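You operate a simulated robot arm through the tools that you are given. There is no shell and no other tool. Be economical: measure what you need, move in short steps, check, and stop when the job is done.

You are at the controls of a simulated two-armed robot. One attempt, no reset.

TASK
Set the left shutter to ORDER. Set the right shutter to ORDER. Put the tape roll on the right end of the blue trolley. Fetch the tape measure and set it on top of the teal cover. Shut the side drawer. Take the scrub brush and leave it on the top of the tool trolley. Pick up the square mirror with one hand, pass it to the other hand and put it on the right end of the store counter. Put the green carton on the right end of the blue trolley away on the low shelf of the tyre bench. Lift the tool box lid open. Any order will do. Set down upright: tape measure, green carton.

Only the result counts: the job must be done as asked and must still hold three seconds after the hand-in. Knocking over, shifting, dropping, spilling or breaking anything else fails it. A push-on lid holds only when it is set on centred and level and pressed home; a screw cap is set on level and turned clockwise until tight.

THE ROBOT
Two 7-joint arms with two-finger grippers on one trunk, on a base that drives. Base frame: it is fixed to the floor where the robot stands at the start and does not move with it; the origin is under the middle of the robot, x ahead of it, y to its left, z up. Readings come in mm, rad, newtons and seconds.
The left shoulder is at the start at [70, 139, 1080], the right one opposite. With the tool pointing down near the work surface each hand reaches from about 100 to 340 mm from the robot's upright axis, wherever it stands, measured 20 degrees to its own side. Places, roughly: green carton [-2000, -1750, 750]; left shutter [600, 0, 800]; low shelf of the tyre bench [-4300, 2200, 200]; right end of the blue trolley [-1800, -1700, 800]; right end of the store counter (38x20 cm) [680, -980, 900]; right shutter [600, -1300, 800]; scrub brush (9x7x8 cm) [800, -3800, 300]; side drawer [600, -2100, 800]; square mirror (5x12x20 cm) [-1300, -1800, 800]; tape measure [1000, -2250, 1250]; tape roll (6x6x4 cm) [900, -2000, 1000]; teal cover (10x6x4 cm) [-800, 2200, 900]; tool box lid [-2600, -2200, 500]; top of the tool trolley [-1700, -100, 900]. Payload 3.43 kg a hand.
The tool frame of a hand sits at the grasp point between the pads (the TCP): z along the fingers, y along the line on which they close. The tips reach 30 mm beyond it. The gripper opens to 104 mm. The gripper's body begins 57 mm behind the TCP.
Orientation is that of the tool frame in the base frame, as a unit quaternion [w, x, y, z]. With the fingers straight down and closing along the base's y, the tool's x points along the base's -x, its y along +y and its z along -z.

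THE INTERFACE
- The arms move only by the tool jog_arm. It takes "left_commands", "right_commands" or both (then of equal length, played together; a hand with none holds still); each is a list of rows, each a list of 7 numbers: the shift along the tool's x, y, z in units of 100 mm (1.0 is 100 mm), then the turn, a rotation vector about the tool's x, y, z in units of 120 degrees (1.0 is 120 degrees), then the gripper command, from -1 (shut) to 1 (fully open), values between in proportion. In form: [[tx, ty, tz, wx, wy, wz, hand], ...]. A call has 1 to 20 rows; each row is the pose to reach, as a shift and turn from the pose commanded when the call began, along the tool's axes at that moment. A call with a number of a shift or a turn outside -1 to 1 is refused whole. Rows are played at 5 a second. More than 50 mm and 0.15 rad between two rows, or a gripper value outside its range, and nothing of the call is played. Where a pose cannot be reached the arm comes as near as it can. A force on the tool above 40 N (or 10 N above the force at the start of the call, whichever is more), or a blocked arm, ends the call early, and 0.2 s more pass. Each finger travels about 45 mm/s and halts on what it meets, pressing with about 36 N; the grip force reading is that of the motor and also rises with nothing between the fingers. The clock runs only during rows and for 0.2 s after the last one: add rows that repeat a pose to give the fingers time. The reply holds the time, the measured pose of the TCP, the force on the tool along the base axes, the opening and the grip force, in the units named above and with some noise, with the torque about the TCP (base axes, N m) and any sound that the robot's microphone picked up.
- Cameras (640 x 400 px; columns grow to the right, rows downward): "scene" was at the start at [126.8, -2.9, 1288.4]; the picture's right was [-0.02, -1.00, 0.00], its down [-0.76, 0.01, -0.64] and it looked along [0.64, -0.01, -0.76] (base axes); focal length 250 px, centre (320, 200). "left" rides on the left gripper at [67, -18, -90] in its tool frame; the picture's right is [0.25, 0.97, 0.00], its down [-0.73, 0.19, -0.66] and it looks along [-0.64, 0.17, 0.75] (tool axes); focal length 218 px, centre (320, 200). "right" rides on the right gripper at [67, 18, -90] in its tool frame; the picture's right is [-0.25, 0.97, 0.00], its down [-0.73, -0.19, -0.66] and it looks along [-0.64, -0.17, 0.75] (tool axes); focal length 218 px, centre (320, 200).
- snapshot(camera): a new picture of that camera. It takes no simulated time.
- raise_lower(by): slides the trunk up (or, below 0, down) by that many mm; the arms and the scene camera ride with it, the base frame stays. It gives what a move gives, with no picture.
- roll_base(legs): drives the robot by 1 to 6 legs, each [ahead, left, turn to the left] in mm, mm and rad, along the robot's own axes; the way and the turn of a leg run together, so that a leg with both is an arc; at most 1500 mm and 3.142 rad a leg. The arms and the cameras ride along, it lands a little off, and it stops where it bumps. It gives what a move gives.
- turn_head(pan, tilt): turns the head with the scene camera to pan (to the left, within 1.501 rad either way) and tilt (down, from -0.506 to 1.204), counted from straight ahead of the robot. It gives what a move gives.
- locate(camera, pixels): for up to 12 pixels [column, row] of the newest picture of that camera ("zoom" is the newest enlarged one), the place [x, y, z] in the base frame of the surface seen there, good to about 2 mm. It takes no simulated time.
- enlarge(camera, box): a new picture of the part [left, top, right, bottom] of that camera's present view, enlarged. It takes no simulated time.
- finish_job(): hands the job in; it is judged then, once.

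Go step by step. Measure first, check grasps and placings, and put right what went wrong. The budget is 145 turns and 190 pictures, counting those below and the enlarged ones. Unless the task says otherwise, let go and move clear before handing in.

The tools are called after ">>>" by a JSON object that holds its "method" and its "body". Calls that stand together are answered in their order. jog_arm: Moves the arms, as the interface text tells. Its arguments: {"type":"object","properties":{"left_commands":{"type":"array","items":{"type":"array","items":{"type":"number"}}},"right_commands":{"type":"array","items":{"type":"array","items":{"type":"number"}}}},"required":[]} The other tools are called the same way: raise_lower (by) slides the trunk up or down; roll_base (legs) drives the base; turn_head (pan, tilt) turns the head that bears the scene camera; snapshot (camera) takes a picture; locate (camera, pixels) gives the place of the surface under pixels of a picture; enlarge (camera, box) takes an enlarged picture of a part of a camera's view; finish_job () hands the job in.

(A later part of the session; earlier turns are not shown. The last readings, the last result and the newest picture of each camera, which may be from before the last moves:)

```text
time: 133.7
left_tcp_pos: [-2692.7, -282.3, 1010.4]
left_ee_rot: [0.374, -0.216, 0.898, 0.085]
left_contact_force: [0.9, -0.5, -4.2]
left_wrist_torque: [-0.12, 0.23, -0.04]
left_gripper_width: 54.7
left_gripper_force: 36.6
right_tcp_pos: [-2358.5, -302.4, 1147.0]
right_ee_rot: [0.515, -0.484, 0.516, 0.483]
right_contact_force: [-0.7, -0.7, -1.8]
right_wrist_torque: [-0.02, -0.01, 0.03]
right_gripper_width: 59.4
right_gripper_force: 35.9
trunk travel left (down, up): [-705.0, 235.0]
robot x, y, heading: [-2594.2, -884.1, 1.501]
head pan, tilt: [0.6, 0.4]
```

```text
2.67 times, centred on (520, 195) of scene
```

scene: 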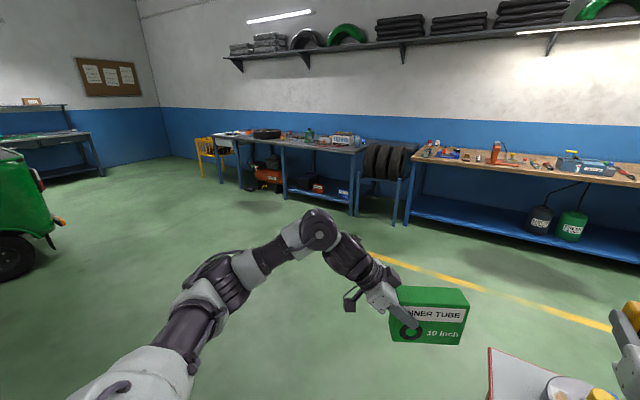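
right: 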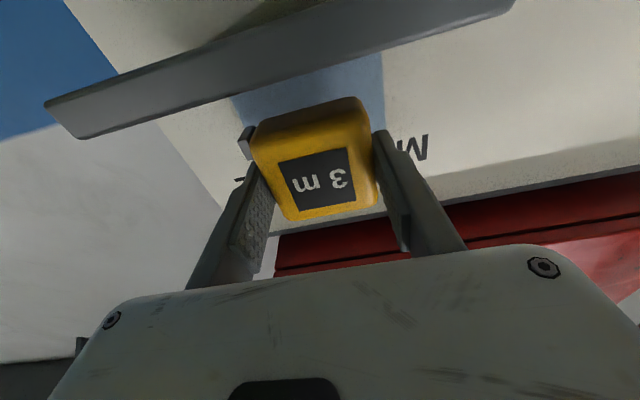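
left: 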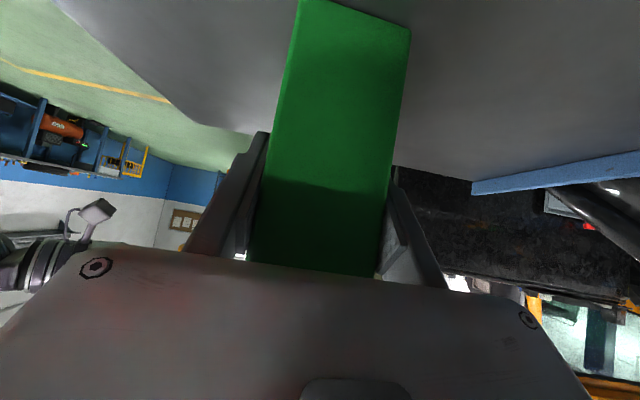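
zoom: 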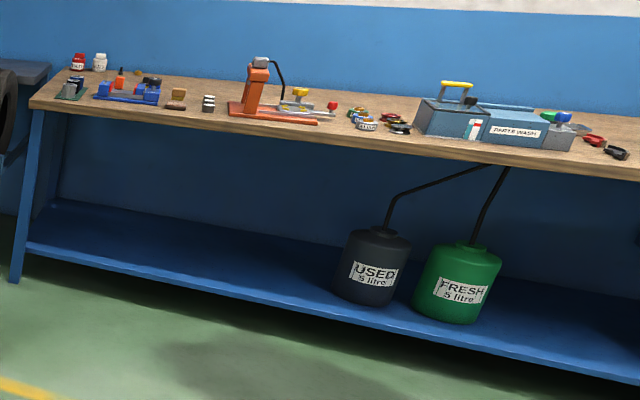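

The tyre bench's low shelf is at z≈165, with a red and a blue carton already on it. I'll drive diagonally clear of the tables to the front of the tyre bench.

>>> {"method": "roll_base", "body": {"legs": [[0, 0, 0.07], [600, 600, 0], [900, 900, 0], [300, 0, 0]]}}

>>> {"method": "turn_head", "body": {"pan": 0.0, "tilt": 0.6}}

>>> {"method": "snapshot", "body": {"camera": "scene"}}

```text
time: 146.3
left_tcp_pos: [-4231.3, 1520.3, 1012.1]
left_ee_rot: [0.369, -0.247, 0.891, 0.098]
left_contact_force: [0.1, 0.0, -4.3]
left_wrist_torque: [-0.11, 0.2, 0.0]
left_gripper_width: 54.6
left_gripper_force: 36.0
right_tcp_pos: [-3894.2, 1522.9, 1146.8]
right_ee_rot: [-0.497, 0.502, -0.5, -0.501]
right_contact_force: [0.8, -0.1, -0.7]
right_wrist_torque: [-0.06, 0.01, 0.05]
right_gripper_width: 59.2
right_gripper_force: 35.2
trunk travel left (down, up): [-705.0, 235.0]
robot x, y, heading: [-4090.2, 926.8, 1.575]
head pan, tilt: [0.6, 0.4]
```

```text
time: 147.3
left_tcp_pos: [-4230.9, 1520.3, 1010.9]
left_ee_rot: [0.37, -0.247, 0.89, 0.099]
left_contact_force: [-1.1, 0.3, -4.2]
left_wrist_torque: [-0.11, 0.2, -0.01]
left_gripper_width: 54.5
left_gripper_force: 36.0
right_tcp_pos: [-3895.0, 1521.8, 1146.9]
right_ee_rot: [-0.496, 0.503, -0.499, -0.502]
right_contact_force: [-0.1, 0.5, -1.0]
right_wrist_torque: [-0.03, 0.0, 0.02]
right_gripper_width: 59.6
right_gripper_force: 36.2
trunk travel left (down, up): [-705.0, 235.0]
robot x, y, heading: [-4091.3, 931.3, 1.572]
head pan, tilt: [0.0, 0.6]
```

```text
135 pictures are left
```

scene: 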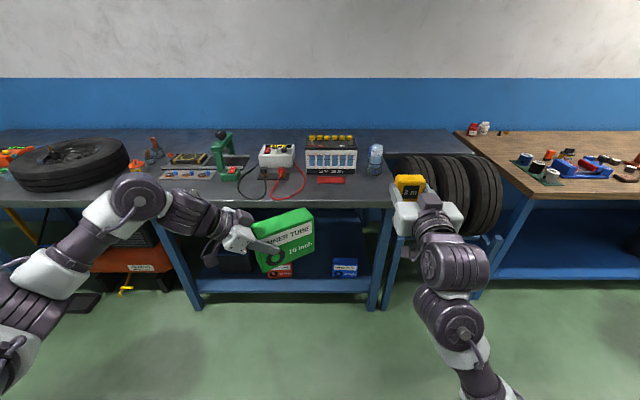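

The bench is directly ahead, with the shelf between the legs at (195,250) and (375,250). I'll lower the trunk 600 mm so I can see and reach the low shelf.

>>> {"method": "raise_lower", "body": {"by": -600}}

>>> {"method": "turn_head", "body": {"pan": 0.0, "tilt": 0.35}}

>>> {"method": "snapshot", "body": {"camera": "scene"}}

```text
refused: -600 is not a number from -400 to 400
```

```text
time: 148.1
left_tcp_pos: [-4231.2, 1520.8, 1011.0]
left_ee_rot: [0.369, -0.247, 0.89, 0.098]
left_contact_force: [0.2, 0.4, -4.3]
left_wrist_torque: [-0.08, 0.2, -0.01]
left_gripper_width: 54.6
left_gripper_force: 35.7
right_tcp_pos: [-3895.2, 1521.4, 1146.4]
right_ee_rot: [-0.497, 0.503, -0.499, -0.501]
right_contact_force: [0.0, 0.6, -1.4]
right_wrist_torque: [-0.03, -0.03, -0.03]
right_gripper_width: 59.4
right_gripper_force: 36.2
trunk travel left (down, up): [-705.0, 235.0]
robot x, y, heading: [-4086.2, 929.4, 1.573]
head pan, tilt: [0.0, 0.351]
```

```text
134 pictures are left
```

scene: 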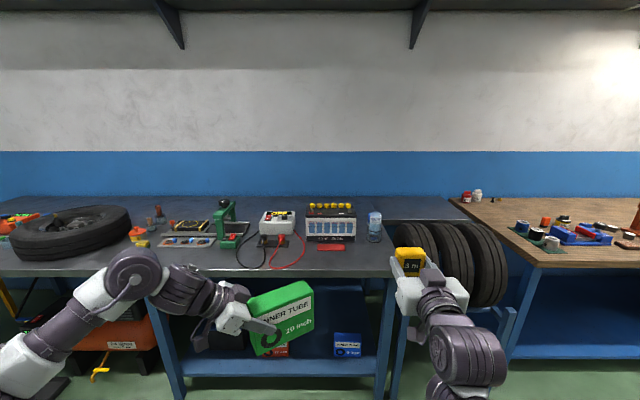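

A single trunk move is capped at 400 mm, so I'll lower in two moves. First I'll yaw the left hand back about 60° so the carton points straight at the shelf.

>>> {"method": "jog_arm", "body": {"left_commands": [[0, 0, 0, -0.05, 0, -0.05, -1], [0, 0, 0, -0.1, 0, -0.1, -1], [0, 0, 0, -0.15, 0, -0.15, -1], [0, 0, 0, -0.2, 0, -0.2, -1], [0, 0, 0, -0.25, 0, -0.25, -1], [0, 0, 0, -0.3, 0, -0.3, -1], [0, 0, 0, -0.352, 0, -0.352, -1], [0, 0, 0, -0.352, 0, -0.352, -1]]}}

>>> {"method": "raise_lower", "body": {"by": -400}}

>>> {"method": "raise_lower", "body": {"by": -200}}

>>> {"method": "snapshot", "body": {"camera": "scene"}}

>>> {"method": "snapshot", "body": {"camera": "left"}}

```text
refused: row 7 steps farther than a row can; nothing moved
```

```text
time: 151.9
left_tcp_pos: [-4231.0, 1520.1, 610.0]
left_ee_rot: [0.37, -0.247, 0.89, 0.098]
left_contact_force: [-0.4, -0.8, -3.5]
left_wrist_torque: [-0.1, 0.19, -0.06]
left_gripper_width: 54.5
left_gripper_force: 36.2
right_tcp_pos: [-3896.3, 1521.5, 745.7]
right_ee_rot: [-0.498, 0.502, -0.499, -0.501]
right_contact_force: [0.1, -0.3, -1.7]
right_wrist_torque: [0.0, 0.05, 0.02]
right_gripper_width: 58.9
right_gripper_force: 36.1
trunk travel left (down, up): [-305.0, 635.0]
robot x, y, heading: [-4091.5, 931.2, 1.566]
head pan, tilt: [0.0, 0.351]
```

```text
time: 154.1
left_tcp_pos: [-4231.9, 1519.5, 411.0]
left_ee_rot: [0.369, -0.247, 0.89, 0.099]
left_contact_force: [0.1, 0.2, -4.1]
left_wrist_torque: [-0.1, 0.22, -0.01]
left_gripper_width: 54.4
left_gripper_force: 35.8
right_tcp_pos: [-3895.4, 1521.3, 544.2]
right_ee_rot: [-0.497, 0.502, -0.501, -0.5]
right_contact_force: [-0.8, 0.0, -1.2]
right_wrist_torque: [-0.04, 0.01, 0.02]
right_gripper_width: 59.1
right_gripper_force: 35.6
trunk travel left (down, up): [-105.0, 835.0]
robot x, y, heading: [-4092.1, 927.7, 1.572]
head pan, tilt: [0.0, 0.351]
```

```text
133 pictures are left
```

scene: 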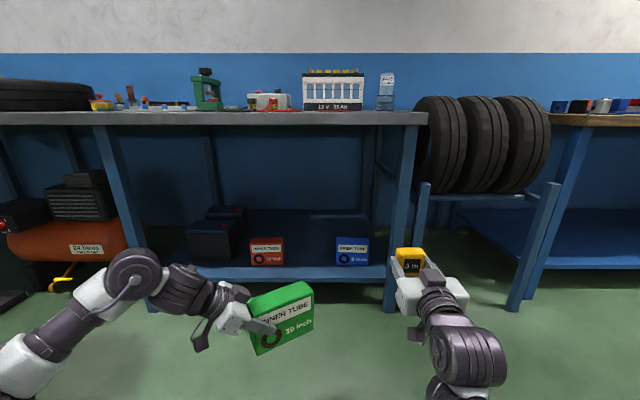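

```text
132 pictures are left
```

left: 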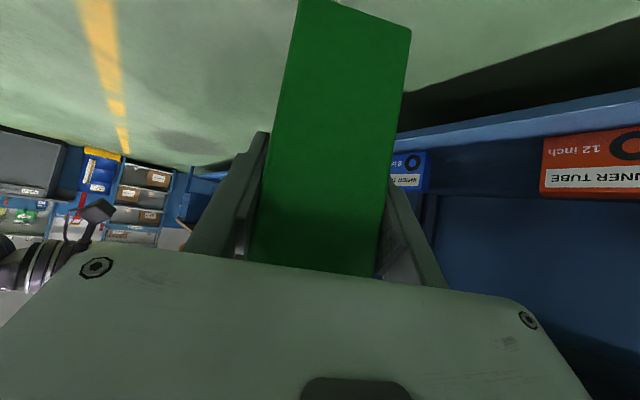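

Now I can see the shelf clearly, with free space between the red carton (267,250) and the blue one (352,250). I'll redo the yaw with smaller steps and measure the gap.

>>> {"method": "jog_arm", "body": {"left_commands": [[0, 0, 0, -0.047, 0, -0.047, -1], [0, 0, 0, -0.094, 0, -0.094, -1], [0, 0, 0, -0.141, 0, -0.141, -1], [0, 0, 0, -0.188, 0, -0.188, -1], [0, 0, 0, -0.235, 0, -0.235, -1], [0, 0, 0, -0.282, 0, -0.282, -1], [0, 0, 0, -0.328, 0, -0.328, -1], [0, 0, 0, -0.352, 0, -0.352, -1], [0, 0, 0, -0.352, 0, -0.352, -1]]}}

>>> {"method": "locate", "body": {"camera": "scene", "pixels": [[252, 250], [283, 250], [268, 266], [338, 250], [367, 250], [352, 265], [310, 262], [310, 245], [300, 275], [205, 230], [310, 120], [360, 220]]}}

>>> {"method": "snapshot", "body": {"camera": "scene"}}

>>> {"method": "snapshot", "body": {"camera": "left"}}

```text
time: 156.1
left_tcp_pos: [-4230.3, 1519.5, 410.9]
left_ee_rot: [-0.266, 0.658, -0.651, -0.269]
left_contact_force: [0.1, 0.6, -3.9]
left_wrist_torque: [-0.2, -0.01, 0.01]
left_gripper_width: 54.6
left_gripper_force: 35.4
right_tcp_pos: [-3895.4, 1522.7, 546.5]
right_ee_rot: [-0.497, 0.502, -0.499, -0.501]
right_contact_force: [-0.1, -0.3, -1.3]
right_wrist_torque: [-0.03, 0.0, -0.02]
right_gripper_width: 59.1
right_gripper_force: 36.5
trunk travel left (down, up): [-105.0, 835.0]
robot x, y, heading: [-4090.4, 926.6, 1.573]
head pan, tilt: [0.0, 0.351]
```

```text
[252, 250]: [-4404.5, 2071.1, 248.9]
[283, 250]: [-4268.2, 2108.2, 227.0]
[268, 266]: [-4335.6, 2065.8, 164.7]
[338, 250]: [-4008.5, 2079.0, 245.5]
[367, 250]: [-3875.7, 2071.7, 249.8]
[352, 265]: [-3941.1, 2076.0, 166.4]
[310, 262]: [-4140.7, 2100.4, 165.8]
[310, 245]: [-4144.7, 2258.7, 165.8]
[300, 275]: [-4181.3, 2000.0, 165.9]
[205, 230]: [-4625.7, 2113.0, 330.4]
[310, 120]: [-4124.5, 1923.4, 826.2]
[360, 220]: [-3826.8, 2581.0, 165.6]
```

```text
131 pictures are left
```

scene: 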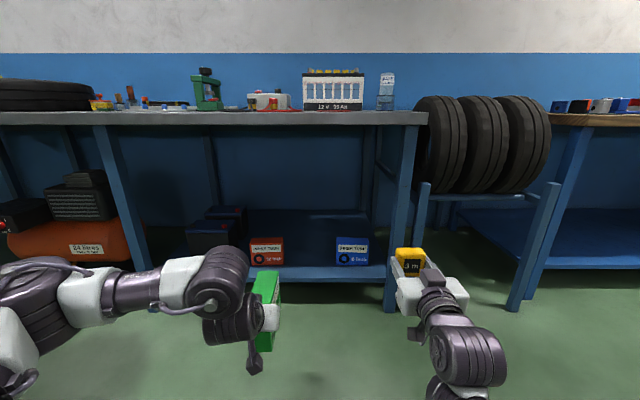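

```text
130 pictures are left
```

left: 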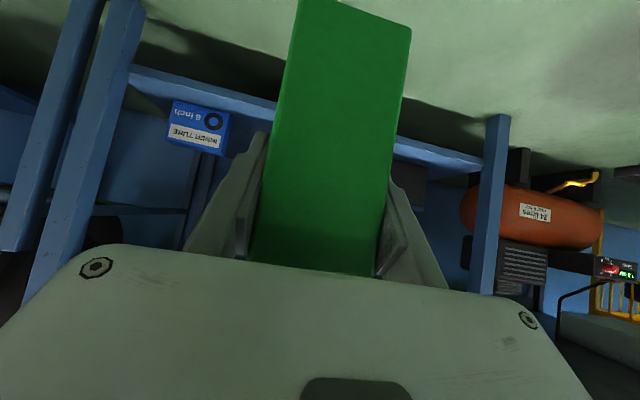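

The gap between the cartons runs x -4262 to -4010, and the shelf is at z≈166. I'll pull the right hand back so it doesn't hit the bench leg, lower 100 mm, and shift right 94 mm to centre on the gap.

>>> {"method": "jog_arm", "body": {"right_commands": [[0, 0, -0.33, 0, 0, 0, -1], [0, 0, -0.66, 0, 0, 0, -1], [0, 0, -1, 0, 0, 0, -1]]}}

>>> {"method": "jog_arm", "body": {"right_commands": [[0, 0, -0.33, 0, 0, 0, -1], [0, 0, -0.66, 0, 0, 0, -1], [0, 0, -1, 0, 0, 0, -1]]}}

>>> {"method": "raise_lower", "body": {"by": -104}}

>>> {"method": "roll_base", "body": {"legs": [[0, -94, 0], [300, 0, 0]]}}

>>> {"method": "snapshot", "body": {"camera": "scene"}}

>>> {"method": "snapshot", "body": {"camera": "left"}}

```text
time: 156.8
left_tcp_pos: [-4232.2, 1518.3, 410.9]
left_ee_rot: [-0.269, 0.657, -0.651, -0.267]
left_contact_force: [0.3, 0.5, -3.4]
left_wrist_torque: [-0.23, -0.03, 0.01]
left_gripper_width: 54.2
left_gripper_force: 36.3
right_tcp_pos: [-3863.2, 1460.1, 583.3]
right_ee_rot: [0.57, -0.5, 0.449, 0.472]
right_contact_force: [-0.2, -0.4, -1.6]
right_wrist_torque: [-0.02, 0.03, 0.01]
right_gripper_width: 59.2
right_gripper_force: 36.1
right hand out of reach, approached as far as the arm can: row 2, 3
trunk travel left (down, up): [-105.0, 835.0]
robot x, y, heading: [-4090.7, 928.7, 1.573]
head pan, tilt: [0.0, 0.351]
stopped in row 3 (right hand): the arm was blocked; the commanded pose is now the measured one
```

```text
time: 157.6
left_tcp_pos: [-4230.8, 1518.6, 411.0]
left_ee_rot: [-0.27, 0.657, -0.65, -0.268]
left_contact_force: [-0.1, -0.4, -4.4]
left_wrist_torque: [-0.23, -0.01, -0.01]
left_gripper_width: 54.7
left_gripper_force: 35.6
right_tcp_pos: [-3863.2, 1460.8, 583.2]
right_ee_rot: [0.57, -0.501, 0.448, 0.473]
right_contact_force: [0.2, -0.7, -1.1]
right_wrist_torque: [-0.03, 0.02, -0.03]
right_gripper_width: 59.4
right_gripper_force: 36.1
right hand out of reach, approached as far as the arm can: row 1, 2, 3
trunk travel left (down, up): [-105.0, 835.0]
robot x, y, heading: [-4091.1, 930.0, 1.573]
head pan, tilt: [0.0, 0.351]
```

```text
time: 159.0
left_tcp_pos: [-4233.2, 1517.1, 322.3]
left_ee_rot: [-0.276, 0.658, -0.647, -0.268]
left_contact_force: [0.7, -0.4, -4.6]
left_wrist_torque: [-0.22, 0.05, 0.02]
left_gripper_width: 54.8
left_gripper_force: 35.9
right_tcp_pos: [-3860.6, 1456.5, 519.5]
right_ee_rot: [0.598, -0.49, 0.426, 0.47]
right_contact_force: [-0.2, 0.0, -0.6]
right_wrist_torque: [-0.04, 0.03, 0.02]
right_gripper_width: 59.1
right_gripper_force: 36.1
trunk travel left (down, up): [-1.0, 939.0]
robot x, y, heading: [-4092.9, 930.8, 1.573]
head pan, tilt: [0.0, 0.351]
```

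```text
time: 161.8
left_tcp_pos: [-4136.7, 1814.7, 320.4]
left_ee_rot: [-0.275, 0.657, -0.649, -0.269]
left_contact_force: [0.4, 0.2, -3.3]
left_wrist_torque: [-0.25, 0.03, -0.02]
left_gripper_width: 54.8
left_gripper_force: 35.9
right_tcp_pos: [-3764.6, 1753.5, 517.9]
right_ee_rot: [0.598, -0.49, 0.426, 0.47]
right_contact_force: [1.0, 0.5, -1.7]
right_wrist_torque: [-0.02, -0.01, 0.01]
right_gripper_width: 59.3
right_gripper_force: 36.2
trunk travel left (down, up): [-1.0, 939.0]
robot x, y, heading: [-3997.1, 1226.3, 1.569]
head pan, tilt: [0.0, 0.351]
```

```text
129 pictures are left
```

scene: 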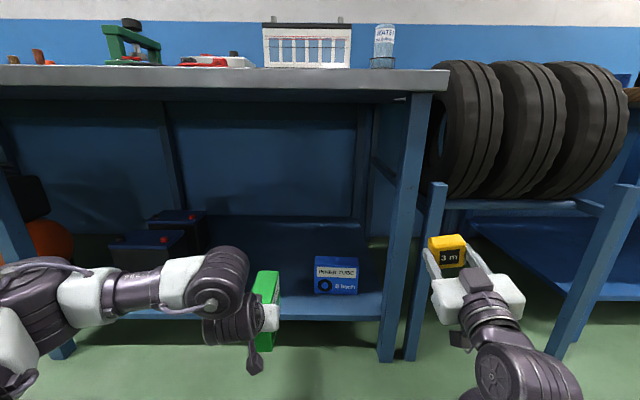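

```text
128 pictures are left
```

left: 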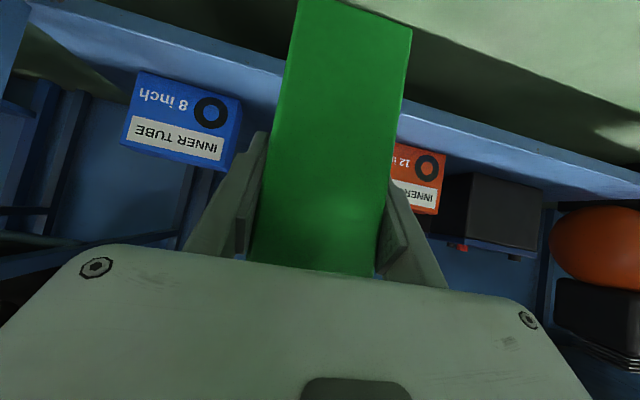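

The carton is centred on the gap and its bottom is above the shelf. Before driving in I'll check where the legs are near the right hand.

>>> {"method": "locate", "body": {"camera": "scene", "pixels": [[400, 220], [430, 215], [590, 270], [420, 300], [313, 275], [358, 275], [300, 300], [275, 278], [240, 80], [570, 225], [265, 350], [270, 340]]}}

>>> {"method": "locate", "body": {"camera": "left", "pixels": [[240, 110], [395, 185], [440, 180], [180, 120], [350, 250], [400, 60]]}}

```text
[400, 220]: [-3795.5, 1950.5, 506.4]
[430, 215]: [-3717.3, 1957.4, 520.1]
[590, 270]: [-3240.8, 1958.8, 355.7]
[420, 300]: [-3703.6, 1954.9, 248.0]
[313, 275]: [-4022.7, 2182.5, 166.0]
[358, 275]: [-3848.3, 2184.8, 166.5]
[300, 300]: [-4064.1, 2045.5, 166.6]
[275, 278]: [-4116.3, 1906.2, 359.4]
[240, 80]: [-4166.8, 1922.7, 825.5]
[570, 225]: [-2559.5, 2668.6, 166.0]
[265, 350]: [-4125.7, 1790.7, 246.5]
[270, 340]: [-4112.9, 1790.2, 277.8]
```

```text
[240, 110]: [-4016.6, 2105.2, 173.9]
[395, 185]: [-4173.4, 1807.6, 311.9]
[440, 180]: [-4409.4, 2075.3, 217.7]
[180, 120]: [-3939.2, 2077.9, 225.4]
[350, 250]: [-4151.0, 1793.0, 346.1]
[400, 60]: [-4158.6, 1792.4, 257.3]
```

Legs are at y≈1950, so the right hand has room for about 95 mm more. I'll drive that far, then reach 140 mm in with the left arm.

>>> {"method": "roll_base", "body": {"legs": [[95, 0, 0]]}}

>>> {"method": "jog_arm", "body": {"left_commands": [[-0.28, 0, 0.28, 0, 0, 0, -1], [-0.56, 0, 0.56, 0, 0, 0, -1], [-0.8, 0, 0.8, 0, 0, 0, -1], [-0.99, 0, 0.99, 0, 0, 0, -1], [-0.99, 0, 0.99, 0, 0, 0, -1]]}}

>>> {"method": "snapshot", "body": {"camera": "left"}}

>>> {"method": "snapshot", "body": {"camera": "scene"}}

```text
time: 162.9
left_tcp_pos: [-4135.7, 1910.5, 306.5]
left_ee_rot: [-0.269, 0.657, -0.651, -0.268]
left_contact_force: [0.7, 0.6, -4.3]
left_wrist_torque: [-0.25, -0.02, 0.0]
left_gripper_width: 54.6
left_gripper_force: 36.0
right_tcp_pos: [-3760.0, 1852.8, 508.0]
right_ee_rot: [0.6, -0.488, 0.426, 0.469]
right_contact_force: [-0.4, -1.1, -1.8]
right_wrist_torque: [-0.02, 0.0, 0.01]
right_gripper_width: 59.2
right_gripper_force: 36.1
trunk travel left (down, up): [-1.0, 939.0]
robot x, y, heading: [-3999.8, 1318.9, 1.573]
head pan, tilt: [0.0, 0.351]
```

```text
time: 164.1
left_tcp_pos: [-4134.7, 2051.5, 303.4]
left_ee_rot: [-0.267, 0.657, -0.652, -0.269]
left_contact_force: [-0.5, 0.4, -4.1]
left_wrist_torque: [-0.24, 0.03, -0.01]
left_gripper_width: 54.5
left_gripper_force: 35.5
right_tcp_pos: [-3757.5, 1854.5, 506.5]
right_ee_rot: [0.599, -0.488, 0.428, 0.469]
right_contact_force: [-0.2, -0.1, -1.3]
right_wrist_torque: [-0.08, -0.01, -0.02]
right_gripper_width: 59.1
right_gripper_force: 36.6
trunk travel left (down, up): [-1.0, 939.0]
robot x, y, heading: [-3991.7, 1323.2, 1.575]
head pan, tilt: [0.0, 0.351]
```

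```text
127 pictures are left
```

left: 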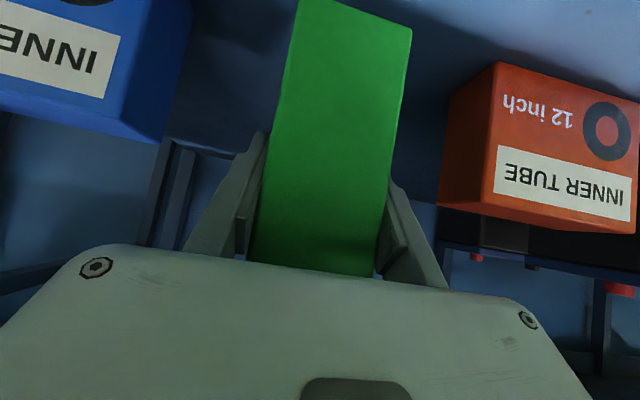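

```text
126 pictures are left
```

scene: 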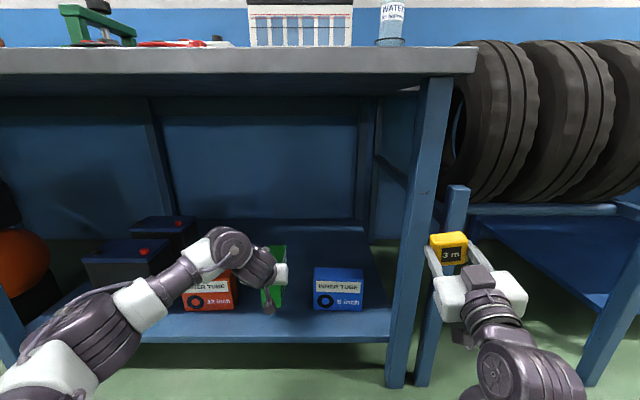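

The carton is between its neighbours, about 57 mm above the shelf. I'll lower it slowly to contact.

>>> {"method": "jog_arm", "body": {"left_commands": [[0.15, 0, 0.15, 0, 0, 0, -1], [0.28, 0, 0.28, 0, 0, 0, -1], [0.33, 0, 0.33, 0, 0, 0, -1], [0.36, 0, 0.36, 0, 0, 0, -1], [0.385, 0, 0.385, 0, 0, 0, -1], [0.4, 0, 0.4, 0, 0, 0, -1]]}}

>>> {"method": "enlarge", "body": {"camera": "scene", "box": [160, 200, 400, 350]}}

```text
time: 165.5
left_tcp_pos: [-4138.1, 2050.2, 248.3]
left_ee_rot: [-0.267, 0.657, -0.651, -0.269]
left_contact_force: [0.1, 0.9, -3.4]
left_wrist_torque: [-0.06, -0.02, 0.0]
left_gripper_width: 54.9
left_gripper_force: 36.1
right_tcp_pos: [-3757.5, 1852.7, 506.0]
right_ee_rot: [0.599, -0.489, 0.427, 0.469]
right_contact_force: [-0.2, 0.9, -2.0]
right_wrist_torque: [-0.06, 0.0, 0.01]
right_gripper_width: 59.0
right_gripper_force: 36.1
trunk travel left (down, up): [-1.0, 939.0]
robot x, y, heading: [-4002.2, 1322.3, 1.571]
head pan, tilt: [0.0, 0.351]
```

```text
2.67 times, centred on (280, 275) of scene
```

zoom: 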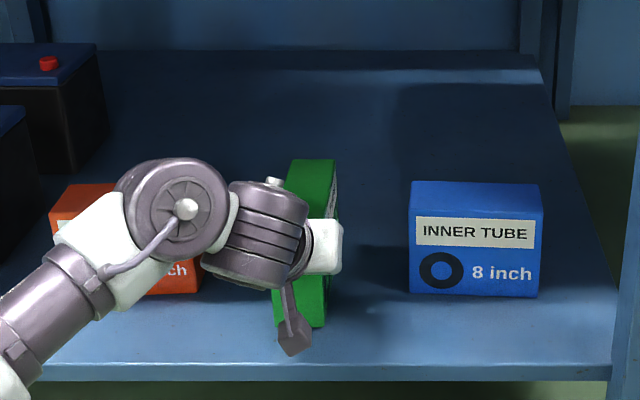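

The wrist torque has dropped, so the far lower edge is just touching. I'll go down a few mm more until the load is carried.

>>> {"method": "jog_arm", "body": {"left_commands": [[0.015, 0, 0.015, 0, 0, 0, -1], [0.03, 0, 0.03, 0, 0, 0, -1], [0.045, 0, 0.045, 0, 0, 0, -1]]}}

```text
time: 166.3
left_tcp_pos: [-4135.6, 2050.5, 245.5]
left_ee_rot: [-0.27, 0.656, -0.651, -0.269]
left_contact_force: [-1.3, -7.1, 15.0]
left_wrist_torque: [1.64, 0.58, 0.31]
left_gripper_width: 54.8
left_gripper_force: 35.8
right_tcp_pos: [-3758.4, 1852.9, 508.3]
right_ee_rot: [0.6, -0.487, 0.427, 0.47]
right_contact_force: [-0.5, 1.1, -1.7]
right_wrist_torque: [-0.03, 0.01, 0.01]
right_gripper_width: 59.1
right_gripper_force: 35.6
trunk travel left (down, up): [-1.0, 939.0]
robot x, y, heading: [-3997.2, 1322.0, 1.568]
head pan, tilt: [0.0, 0.351]
```

It's pressing on the shelf with 15 N. I'll release and back out along the fingers.

>>> {"method": "jog_arm", "body": {"left_commands": [[0, 0, 0, 0, 0, 0, 0.2], [0, 0, 0, 0, 0, 0, 0.8], [0, 0, 0, 0, 0, 0, 0.8], [0, 0, 0, 0, 0, 0, 0.8], [0, 0, -0.25, 0, 0, 0, 0.8], [0, 0, -0.6, 0, 0, 0, 0.8], [0, 0, -1, 0, 0, 0, 0.8]]}}

>>> {"method": "snapshot", "body": {"camera": "left"}}

>>> {"method": "enlarge", "body": {"camera": "scene", "box": [160, 200, 400, 350]}}

```text
time: 167.9
left_tcp_pos: [-4138.9, 1979.2, 313.5]
left_ee_rot: [-0.268, 0.657, -0.652, -0.268]
left_contact_force: [0.1, -0.4, -0.8]
left_wrist_torque: [0.03, 0.0, 0.0]
left_gripper_width: 93.6
left_gripper_force: 0.1
right_tcp_pos: [-3758.4, 1852.4, 508.2]
right_ee_rot: [0.6, -0.487, 0.427, 0.469]
right_contact_force: [0.2, -0.2, -1.2]
right_wrist_torque: [-0.01, 0.01, -0.04]
right_gripper_width: 59.3
right_gripper_force: 35.5
trunk travel left (down, up): [-1.0, 939.0]
robot x, y, heading: [-3993.5, 1317.7, 1.57]
head pan, tilt: [0.0, 0.351]
```

```text
124 pictures are left
```

left: 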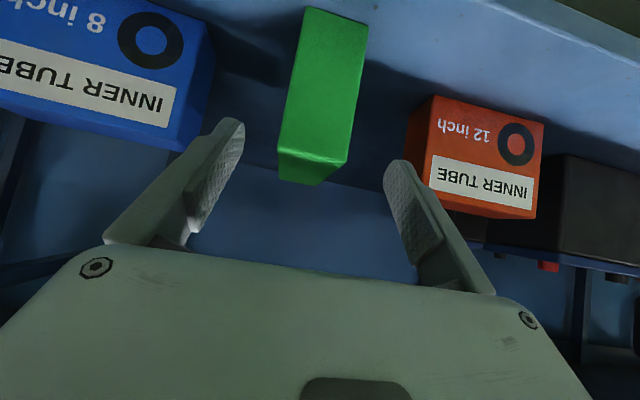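

```text
2.67 times, centred on (280, 275) of scene
```

zoom: 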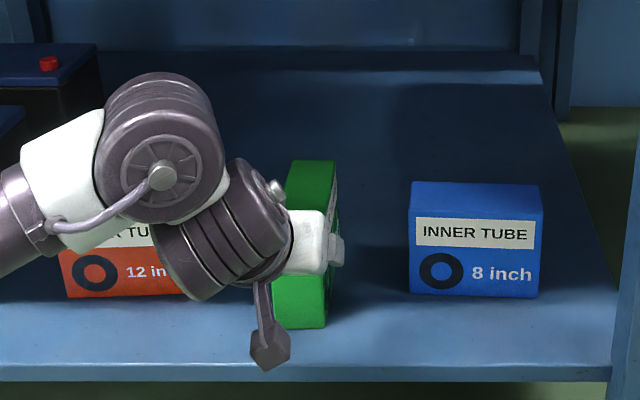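

The carton stands upright on the low shelf between its neighbours. I'll back out, raise the trunk, and drive along to the wooden bench with the teal cover.

>>> {"method": "roll_base", "body": {"legs": [[-400, 0, 0]]}}

>>> {"method": "raise_lower", "body": {"by": 400}}

>>> {"method": "raise_lower", "body": {"by": 200}}

>>> {"method": "roll_base", "body": {"legs": [[0, -1500, 0], [0, -1350, 0]]}}

>>> {"method": "turn_head", "body": {"pan": 0.0, "tilt": 0.6}}

>>> {"method": "snapshot", "body": {"camera": "scene"}}

```text
time: 170.4
left_tcp_pos: [-4134.8, 1575.6, 315.8]
left_ee_rot: [-0.268, 0.656, -0.652, -0.269]
left_contact_force: [0.3, -0.1, 0.2]
left_wrist_torque: [0.01, -0.01, 0.01]
left_gripper_width: 93.7
left_gripper_force: 0.1
right_tcp_pos: [-3757.1, 1447.2, 508.2]
right_ee_rot: [0.6, -0.487, 0.427, 0.468]
right_contact_force: [0.0, 0.0, -0.6]
right_wrist_torque: [-0.02, 0.0, -0.01]
right_gripper_width: 59.0
right_gripper_force: 36.1
trunk travel left (down, up): [-1.0, 939.0]
robot x, y, heading: [-3995.4, 916.8, 1.567]
head pan, tilt: [0.0, 0.351]
```

```text
time: 174.2
left_tcp_pos: [-4136.0, 1574.2, 714.5]
left_ee_rot: [-0.268, 0.656, -0.652, -0.269]
left_contact_force: [0.1, 1.1, 0.4]
left_wrist_torque: [0.01, 0.02, 0.0]
left_gripper_width: 93.5
left_gripper_force: 0.0
right_tcp_pos: [-3758.0, 1446.6, 906.4]
right_ee_rot: [0.601, -0.487, 0.428, 0.468]
right_contact_force: [-0.3, 0.6, -1.0]
right_wrist_torque: [-0.02, 0.03, 0.0]
right_gripper_width: 59.3
right_gripper_force: 35.8
trunk travel left (down, up): [-401.0, 539.0]
robot x, y, heading: [-3996.0, 915.8, 1.569]
head pan, tilt: [0.0, 0.351]
```

```text
time: 176.4
left_tcp_pos: [-4136.1, 1575.5, 914.4]
left_ee_rot: [-0.268, 0.656, -0.652, -0.268]
left_contact_force: [-0.6, 0.1, 0.8]
left_wrist_torque: [0.02, -0.01, -0.01]
left_gripper_width: 93.7
left_gripper_force: 0.0
right_tcp_pos: [-3757.9, 1446.6, 1108.6]
right_ee_rot: [0.6, -0.487, 0.428, 0.468]
right_contact_force: [-0.2, -0.4, -1.6]
right_wrist_torque: [0.0, 0.01, 0.01]
right_gripper_width: 58.9
right_gripper_force: 35.8
trunk travel left (down, up): [-601.0, 339.0]
robot x, y, heading: [-3997.9, 915.7, 1.567]
head pan, tilt: [0.0, 0.351]
```

```text
time: 190.3
left_tcp_pos: [-1259.1, 1561.9, 914.4]
left_ee_rot: [-0.269, 0.655, -0.653, -0.268]
left_contact_force: [-0.5, -0.2, 0.7]
left_wrist_torque: [0.01, 0.03, -0.02]
left_gripper_width: 93.6
left_gripper_force: 0.1
right_tcp_pos: [-880.9, 1432.7, 1106.4]
right_ee_rot: [0.601, -0.487, 0.428, 0.468]
right_contact_force: [-0.1, -0.2, -1.5]
right_wrist_torque: [-0.04, 0.01, -0.02]
right_gripper_width: 59.2
right_gripper_force: 36.1
trunk travel left (down, up): [-601.0, 339.0]
robot x, y, heading: [-1121.7, 899.4, 1.569]
head pan, tilt: [0.0, 0.351]
```

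```text
time: 191.1
left_tcp_pos: [-1258.8, 1561.9, 915.6]
left_ee_rot: [-0.268, 0.657, -0.652, -0.269]
left_contact_force: [0.3, -0.4, -0.1]
left_wrist_torque: [0.01, 0.0, 0.0]
left_gripper_width: 93.7
left_gripper_force: 0.1
right_tcp_pos: [-880.3, 1434.0, 1107.1]
right_ee_rot: [0.6, -0.487, 0.428, 0.468]
right_contact_force: [0.2, 0.2, -1.2]
right_wrist_torque: [-0.05, 0.02, 0.03]
right_gripper_width: 59.3
right_gripper_force: 36.0
trunk travel left (down, up): [-601.0, 339.0]
robot x, y, heading: [-1120.2, 900.9, 1.569]
head pan, tilt: [0.0, 0.6]
```

```text
122 pictures are left
```

scene: 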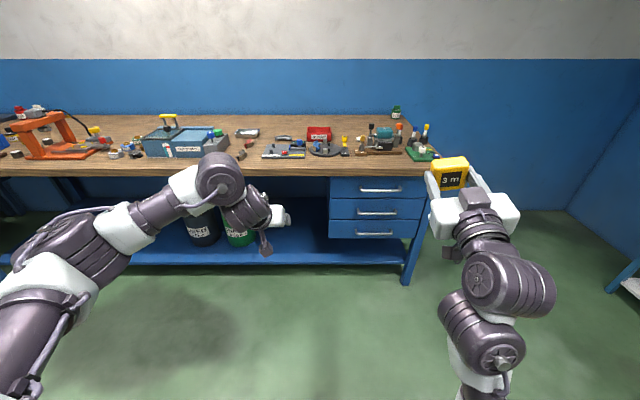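

A teal item is visible near (386,132) on the bench. I'll enlarge it and measure.

>>> {"method": "enlarge", "body": {"camera": "scene", "box": [290, 95, 450, 195]}}

>>> {"method": "locate", "body": {"camera": "scene", "pixels": [[386, 132], [384, 129], [388, 140], [370, 130], [398, 140], [380, 150], [420, 150], [345, 150], [360, 165], [400, 170], [372, 140], [400, 128]]}}

```text
4.00 times, centred on (370, 145) of scene
```

zoom: 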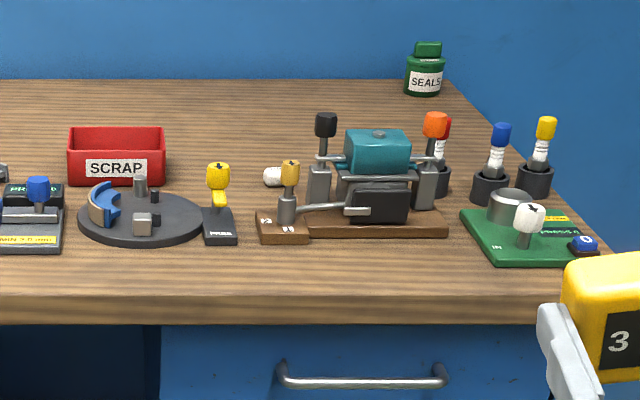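

```text
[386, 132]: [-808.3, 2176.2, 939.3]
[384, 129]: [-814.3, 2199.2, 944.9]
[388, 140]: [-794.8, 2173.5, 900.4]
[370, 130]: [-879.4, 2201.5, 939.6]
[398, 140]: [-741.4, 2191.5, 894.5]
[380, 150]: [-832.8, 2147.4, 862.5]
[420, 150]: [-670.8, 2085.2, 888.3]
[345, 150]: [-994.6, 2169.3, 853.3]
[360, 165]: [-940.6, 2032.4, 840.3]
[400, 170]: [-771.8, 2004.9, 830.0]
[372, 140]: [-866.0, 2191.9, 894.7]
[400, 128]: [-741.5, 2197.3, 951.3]
```

The teal cover's top is at z≈945, between a black-knob post (x≈-879) and an orange-knob post (x≈-741). I'll level the right hand, raise it, line up in front and re-measure close up.

>>> {"method": "jog_arm", "body": {"right_commands": [[0, 0, 0.3, -0.012, 0.024, 0.03, -1], [0, 0, 0.6, -0.024, 0.049, 0.061, -1], [0, 0, 0.9, -0.035, 0.073, 0.091, -1], [0, 0, 0.9, -0.035, 0.073, 0.091, -1]]}}

>>> {"method": "roll_base", "body": {"legs": [[330, -60, 0]]}}

>>> {"method": "turn_head", "body": {"pan": -0.35, "tilt": 0.6}}

>>> {"method": "snapshot", "body": {"camera": "scene"}}

>>> {"method": "enlarge", "body": {"camera": "scene", "box": [240, 60, 440, 185]}}

```text
time: 192.1
left_tcp_pos: [-1258.3, 1561.4, 914.5]
left_ee_rot: [-0.268, 0.655, -0.653, -0.269]
left_contact_force: [0.4, -0.4, -0.7]
left_wrist_torque: [0.02, 0.03, 0.02]
left_gripper_width: 93.6
left_gripper_force: 0.0
right_tcp_pos: [-872.6, 1522.6, 1122.4]
right_ee_rot: [0.501, -0.5, 0.5, 0.5]
right_contact_force: [-0.1, 0.8, -0.2]
right_wrist_torque: [-0.02, -0.01, 0.01]
right_gripper_width: 59.5
right_gripper_force: 36.2
right hand out of reach, approached as far as the arm can: row 2
trunk travel left (down, up): [-601.0, 339.0]
robot x, y, heading: [-1118.6, 901.9, 1.567]
head pan, tilt: [0.0, 0.6]
```

```text
time: 194.3
left_tcp_pos: [-1196.7, 1888.3, 914.6]
left_ee_rot: [-0.269, 0.656, -0.652, -0.269]
left_contact_force: [0.1, 0.5, 0.5]
left_wrist_torque: [0.01, 0.02, 0.01]
left_gripper_width: 93.6
left_gripper_force: 0.0
right_tcp_pos: [-812.0, 1848.4, 1122.6]
right_ee_rot: [0.501, -0.5, 0.499, 0.5]
right_contact_force: [1.2, -0.1, -0.7]
right_wrist_torque: [0.0, -0.01, 0.0]
right_gripper_width: 59.3
right_gripper_force: 35.7
trunk travel left (down, up): [-601.0, 339.0]
robot x, y, heading: [-1056.3, 1233.4, 1.564]
head pan, tilt: [0.0, 0.6]
```

```text
time: 195.1
left_tcp_pos: [-1196.3, 1886.8, 914.8]
left_ee_rot: [-0.269, 0.656, -0.652, -0.268]
left_contact_force: [-1.1, -0.8, 0.4]
left_wrist_torque: [0.01, 0.0, -0.02]
left_gripper_width: 93.6
left_gripper_force: 0.0
right_tcp_pos: [-812.3, 1849.1, 1124.0]
right_ee_rot: [-0.5, 0.501, -0.499, -0.501]
right_contact_force: [0.0, 0.0, -1.8]
right_wrist_torque: [-0.02, 0.01, -0.02]
right_gripper_width: 59.1
right_gripper_force: 36.5
trunk travel left (down, up): [-601.0, 339.0]
robot x, y, heading: [-1056.5, 1229.9, 1.57]
head pan, tilt: [-0.351, 0.6]
```

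```text
120 pictures are left
```

scene: 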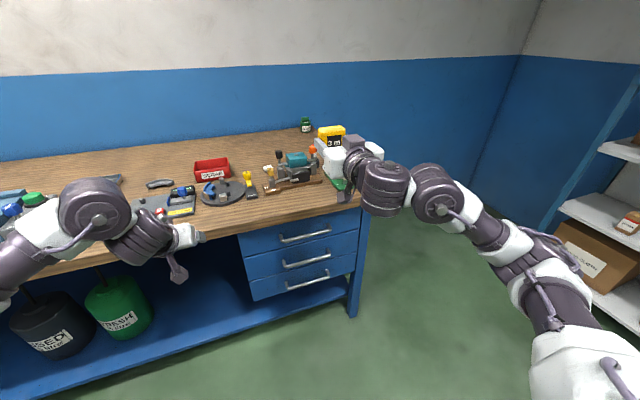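

```text
3.20 times, centred on (340, 122) of scene
```

zoom: 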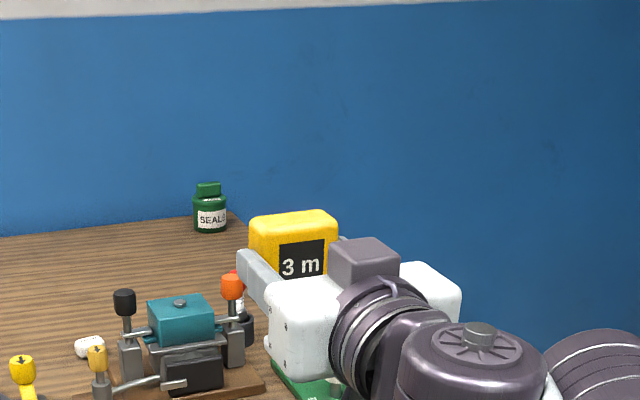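

The cover's top face is at zoom (147–215, 293–325) with a small button at (180,302). I'll locate its corners and the knob tops.

>>> {"method": "locate", "body": {"camera": "zoom", "pixels": [[150, 304], [206, 296], [211, 316], [157, 322], [180, 302], [190, 312], [124, 292], [232, 277], [190, 360], [97, 350], [160, 383], [225, 290]]}}

>>> {"method": "snapshot", "body": {"camera": "right"}}

```text
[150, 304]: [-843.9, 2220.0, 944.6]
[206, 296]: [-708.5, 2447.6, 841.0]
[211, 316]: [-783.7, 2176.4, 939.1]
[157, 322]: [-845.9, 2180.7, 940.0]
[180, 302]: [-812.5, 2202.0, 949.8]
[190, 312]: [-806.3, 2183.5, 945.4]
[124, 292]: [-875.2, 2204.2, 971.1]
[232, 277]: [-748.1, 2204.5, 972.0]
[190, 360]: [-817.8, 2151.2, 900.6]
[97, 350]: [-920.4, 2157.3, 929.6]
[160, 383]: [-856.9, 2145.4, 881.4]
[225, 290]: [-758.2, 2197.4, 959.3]
```

```text
118 pictures are left
```

right: 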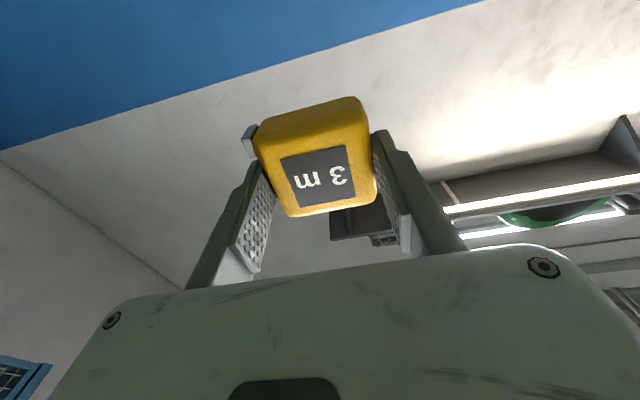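

The cover's top is centred at (-812,2202), z≈945, with a small button to ≈950. Knob tops reach z≈971 at x -875 and -748, so there's just enough room for the fingers. I'll check the measure's depth in the grip.

>>> {"method": "locate", "body": {"camera": "zoom", "pixels": [[295, 217], [290, 240], [254, 222], [335, 213], [262, 240], [330, 234], [300, 262], [268, 250]]}}

>>> {"method": "locate", "body": {"camera": "right", "pixels": [[320, 180], [340, 115], [270, 125], [300, 205], [355, 200], [268, 150], [362, 130]]}}

```text
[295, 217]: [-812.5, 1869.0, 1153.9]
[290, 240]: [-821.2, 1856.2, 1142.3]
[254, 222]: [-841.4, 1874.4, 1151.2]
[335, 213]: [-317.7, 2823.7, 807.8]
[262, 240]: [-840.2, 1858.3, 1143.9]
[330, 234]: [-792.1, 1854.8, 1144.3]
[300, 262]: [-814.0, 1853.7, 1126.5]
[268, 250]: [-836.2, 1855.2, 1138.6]
```

```text
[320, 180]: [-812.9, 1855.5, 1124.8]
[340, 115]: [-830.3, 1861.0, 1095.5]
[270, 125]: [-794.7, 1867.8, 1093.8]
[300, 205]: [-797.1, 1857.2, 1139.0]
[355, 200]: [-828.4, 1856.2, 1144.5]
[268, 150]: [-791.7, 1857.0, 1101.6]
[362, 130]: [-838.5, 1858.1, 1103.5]
```

The measure's bottom is 31 mm below the TCP and its centre about 22 mm ahead of it. I'll raise the left hand out of the way and drive in 240 mm at the present safe height.

>>> {"method": "jog_arm", "body": {"left_commands": [[-0.15, 0, -0.25, 0, 0, 0, 0.8], [-0.3, 0, -0.5, 0, 0, 0, 0.8], [-0.45, 0, -0.75, 0, 0, 0, 0.8], [-0.6, 0, -1, 0, 0, 0, 0.8]]}}

>>> {"method": "roll_base", "body": {"legs": [[240, 0, 0]]}}

>>> {"method": "turn_head", "body": {"pan": -0.4, "tilt": 0.8}}

>>> {"method": "snapshot", "body": {"camera": "scene"}}

```text
time: 196.1
left_tcp_pos: [-1197.7, 1857.5, 1028.3]
left_ee_rot: [-0.269, 0.656, -0.652, -0.27]
left_contact_force: [0.0, -0.5, 0.2]
left_wrist_torque: [0.01, -0.02, 0.04]
left_gripper_width: 93.7
left_gripper_force: 0.1
right_tcp_pos: [-811.4, 1847.9, 1122.3]
right_ee_rot: [0.501, -0.5, 0.499, 0.5]
right_contact_force: [0.0, 0.1, -2.0]
right_wrist_torque: [-0.05, 0.05, 0.0]
right_gripper_width: 59.3
right_gripper_force: 35.5
trunk travel left (down, up): [-601.0, 339.0]
robot x, y, heading: [-1059.6, 1228.2, 1.567]
head pan, tilt: [-0.351, 0.6]
```

```text
time: 197.9
left_tcp_pos: [-1198.1, 2099.5, 1027.2]
left_ee_rot: [-0.268, 0.657, -0.652, -0.268]
left_contact_force: [0.6, 0.7, 0.1]
left_wrist_torque: [0.01, 0.0, 0.02]
left_gripper_width: 93.6
left_gripper_force: 0.1
right_tcp_pos: [-811.4, 2090.5, 1122.7]
right_ee_rot: [0.501, -0.5, 0.499, 0.5]
right_contact_force: [0.5, 1.0, -2.0]
right_wrist_torque: [-0.03, 0.01, 0.06]
right_gripper_width: 59.2
right_gripper_force: 36.3
trunk travel left (down, up): [-601.0, 339.0]
robot x, y, heading: [-1062.9, 1470.1, 1.571]
head pan, tilt: [-0.351, 0.6]
```

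```text
time: 198.6
left_tcp_pos: [-1198.1, 2101.8, 1025.5]
left_ee_rot: [-0.268, 0.657, -0.652, -0.269]
left_contact_force: [0.4, 0.7, -0.2]
left_wrist_torque: [-0.03, -0.02, -0.03]
left_gripper_width: 93.6
left_gripper_force: 0.0
right_tcp_pos: [-812.5, 2091.4, 1123.5]
right_ee_rot: [-0.5, 0.501, -0.499, -0.5]
right_contact_force: [-0.2, -0.3, -1.2]
right_wrist_torque: [-0.04, 0.0, 0.0]
right_gripper_width: 59.1
right_gripper_force: 36.4
trunk travel left (down, up): [-601.0, 339.0]
robot x, y, heading: [-1058.7, 1471.9, 1.573]
head pan, tilt: [-0.4, 0.799]
```

```text
117 pictures are left
```

scene: 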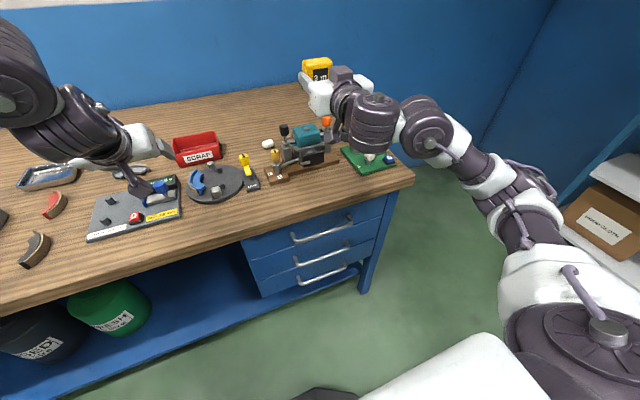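

The measure is over the bench just short of the cover. I'll move in 89 mm and down 90 mm, leaving about 52 mm to go.

>>> {"method": "jog_arm", "body": {"right_commands": [[0, 0, 0.3, 0, 0, 0, -1], [0, 0, 0.6, 0, 0, 0, -1], [0, 0, 0.89, 0, 0, 0, -1], [0.3, 0, 0.89, 0, 0, 0, -1], [0.6, 0, 0.89, 0, 0, 0, -1], [0.9, 0, 0.89, 0, 0, 0, -1], [0.9, 0, 0.89, 0, 0, 0, -1]]}}

>>> {"method": "enlarge", "body": {"camera": "scene", "box": [240, 50, 400, 200]}}

>>> {"method": "snapshot", "body": {"camera": "right"}}

```text
time: 200.2
left_tcp_pos: [-1199.0, 2100.7, 1028.8]
left_ee_rot: [-0.269, 0.657, -0.651, -0.269]
left_contact_force: [0.6, 0.6, -0.6]
left_wrist_torque: [0.0, -0.01, 0.02]
left_gripper_width: 93.4
left_gripper_force: 0.1
right_tcp_pos: [-813.1, 2179.3, 1031.7]
right_ee_rot: [0.5, -0.501, 0.498, 0.501]
right_contact_force: [-0.3, 0.4, -3.3]
right_wrist_torque: [0.0, 0.0, 0.01]
right_gripper_width: 59.3
right_gripper_force: 36.1
trunk travel left (down, up): [-601.0, 339.0]
robot x, y, heading: [-1056.4, 1470.5, 1.57]
head pan, tilt: [-0.4, 0.799]
```

```text
2.67 times, centred on (320, 125) of scene
```

zoom: 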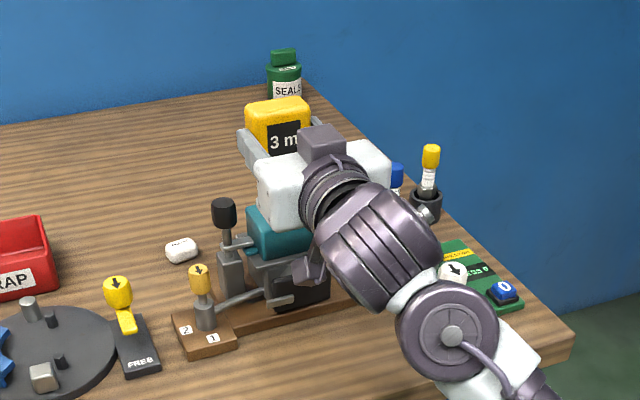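

```text
115 pictures are left
```

right: 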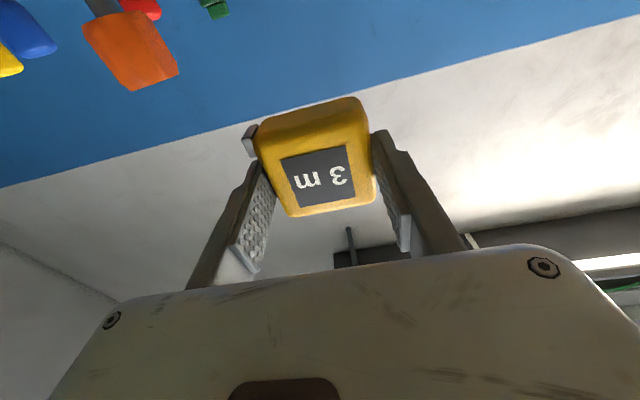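

Aligned with clearance on both sides. I'll lower slowly to contact, expected at z≈978–981.

>>> {"method": "jog_arm", "body": {"right_commands": [[0.25, 0, 0, 0, 0, 0, -1], [0.4, 0, 0, 0, 0, 0, -1], [0.46, 0, 0, 0, 0, 0, -1], [0.49, 0, 0, 0, 0, 0, -1], [0.51, 0, 0, 0, 0, 0, -1], [0.53, 0, 0, 0, 0, 0, -1]]}}

>>> {"method": "enlarge", "body": {"camera": "scene", "box": [240, 50, 400, 200]}}

```text
time: 201.6
left_tcp_pos: [-1197.6, 2101.8, 1026.5]
left_ee_rot: [-0.268, 0.657, -0.652, -0.268]
left_contact_force: [1.0, 0.6, -1.2]
left_wrist_torque: [-0.02, 0.0, -0.01]
left_gripper_width: 93.5
left_gripper_force: 0.1
right_tcp_pos: [-813.0, 2180.1, 979.3]
right_ee_rot: [-0.5, 0.501, -0.498, -0.501]
right_contact_force: [-0.2, -0.1, -2.0]
right_wrist_torque: [-0.03, 0.01, 0.03]
right_gripper_width: 59.2
right_gripper_force: 36.0
trunk travel left (down, up): [-601.0, 339.0]
robot x, y, heading: [-1058.5, 1471.0, 1.571]
head pan, tilt: [-0.4, 0.799]
```

```text
2.67 times, centred on (320, 125) of scene
```

zoom: 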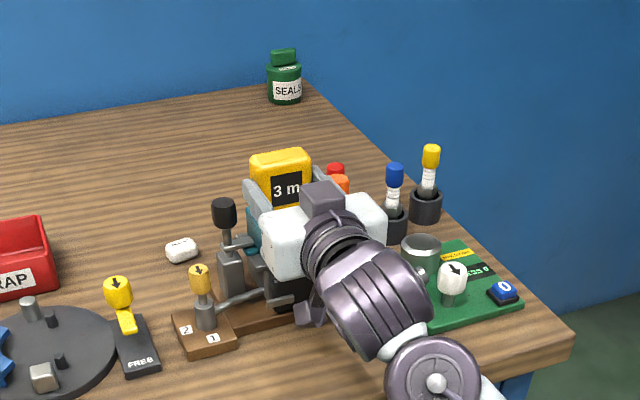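

No contact yet at z=979, so I'll keep lowering in small steps.

>>> {"method": "jog_arm", "body": {"right_commands": [[0.015, 0, 0, 0, 0, 0, -1], [0.03, 0, 0, 0, 0, 0, -1], [0.045, 0, 0, 0, 0, 0, -1], [0.06, 0, 0, 0, 0, 0, -1]]}}

```text
time: 202.6
left_tcp_pos: [-1197.8, 2101.5, 1027.1]
left_ee_rot: [-0.268, 0.657, -0.652, -0.268]
left_contact_force: [-0.9, -0.3, 0.4]
left_wrist_torque: [0.0, -0.01, 0.02]
left_gripper_width: 93.8
left_gripper_force: 0.0
right_tcp_pos: [-812.6, 2181.0, 974.3]
right_ee_rot: [0.501, -0.5, 0.499, 0.5]
right_contact_force: [0.8, 0.3, -0.6]
right_wrist_torque: [-0.04, 0.03, -0.01]
right_gripper_width: 59.5
right_gripper_force: 36.0
trunk travel left (down, up): [-601.0, 339.0]
robot x, y, heading: [-1058.7, 1472.5, 1.572]
head pan, tilt: [-0.4, 0.799]
```

The load is easing off, so contact is starting. I'll go a few millimetres more.

>>> {"method": "jog_arm", "body": {"right_commands": [[0.01, 0, 0, 0, 0, 0, -1], [0.02, 0, 0, 0, 0, 0, -1], [0.03, 0, 0, 0, 0, 0, -1]]}}

>>> {"method": "enlarge", "body": {"camera": "scene", "box": [260, 80, 360, 170]}}

```text
time: 203.4
left_tcp_pos: [-1196.7, 2101.0, 1026.4]
left_ee_rot: [-0.269, 0.657, -0.651, -0.269]
left_contact_force: [-1.2, 0.0, 0.3]
left_wrist_torque: [-0.01, 0.01, 0.0]
left_gripper_width: 93.5
left_gripper_force: 0.0
right_tcp_pos: [-812.3, 2180.0, 973.7]
right_ee_rot: [0.502, -0.499, 0.497, 0.502]
right_contact_force: [2.3, 3.1, 8.1]
right_wrist_torque: [0.16, 0.03, -0.02]
right_gripper_width: 59.3
right_gripper_force: 35.7
trunk travel left (down, up): [-601.0, 339.0]
robot x, y, heading: [-1057.7, 1471.0, 1.572]
head pan, tilt: [-0.4, 0.799]
```

```text
4.44 times, centred on (310, 125) of scene
```

zoom: 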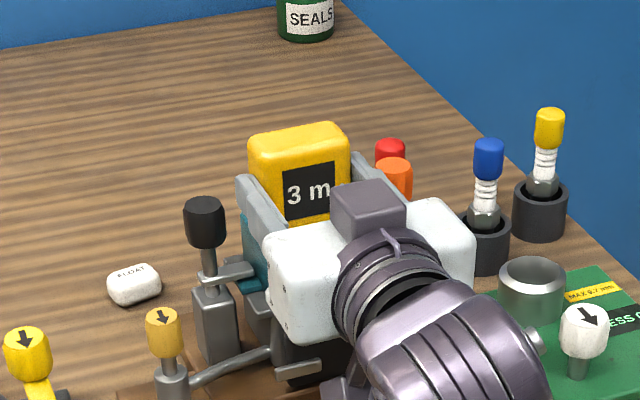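

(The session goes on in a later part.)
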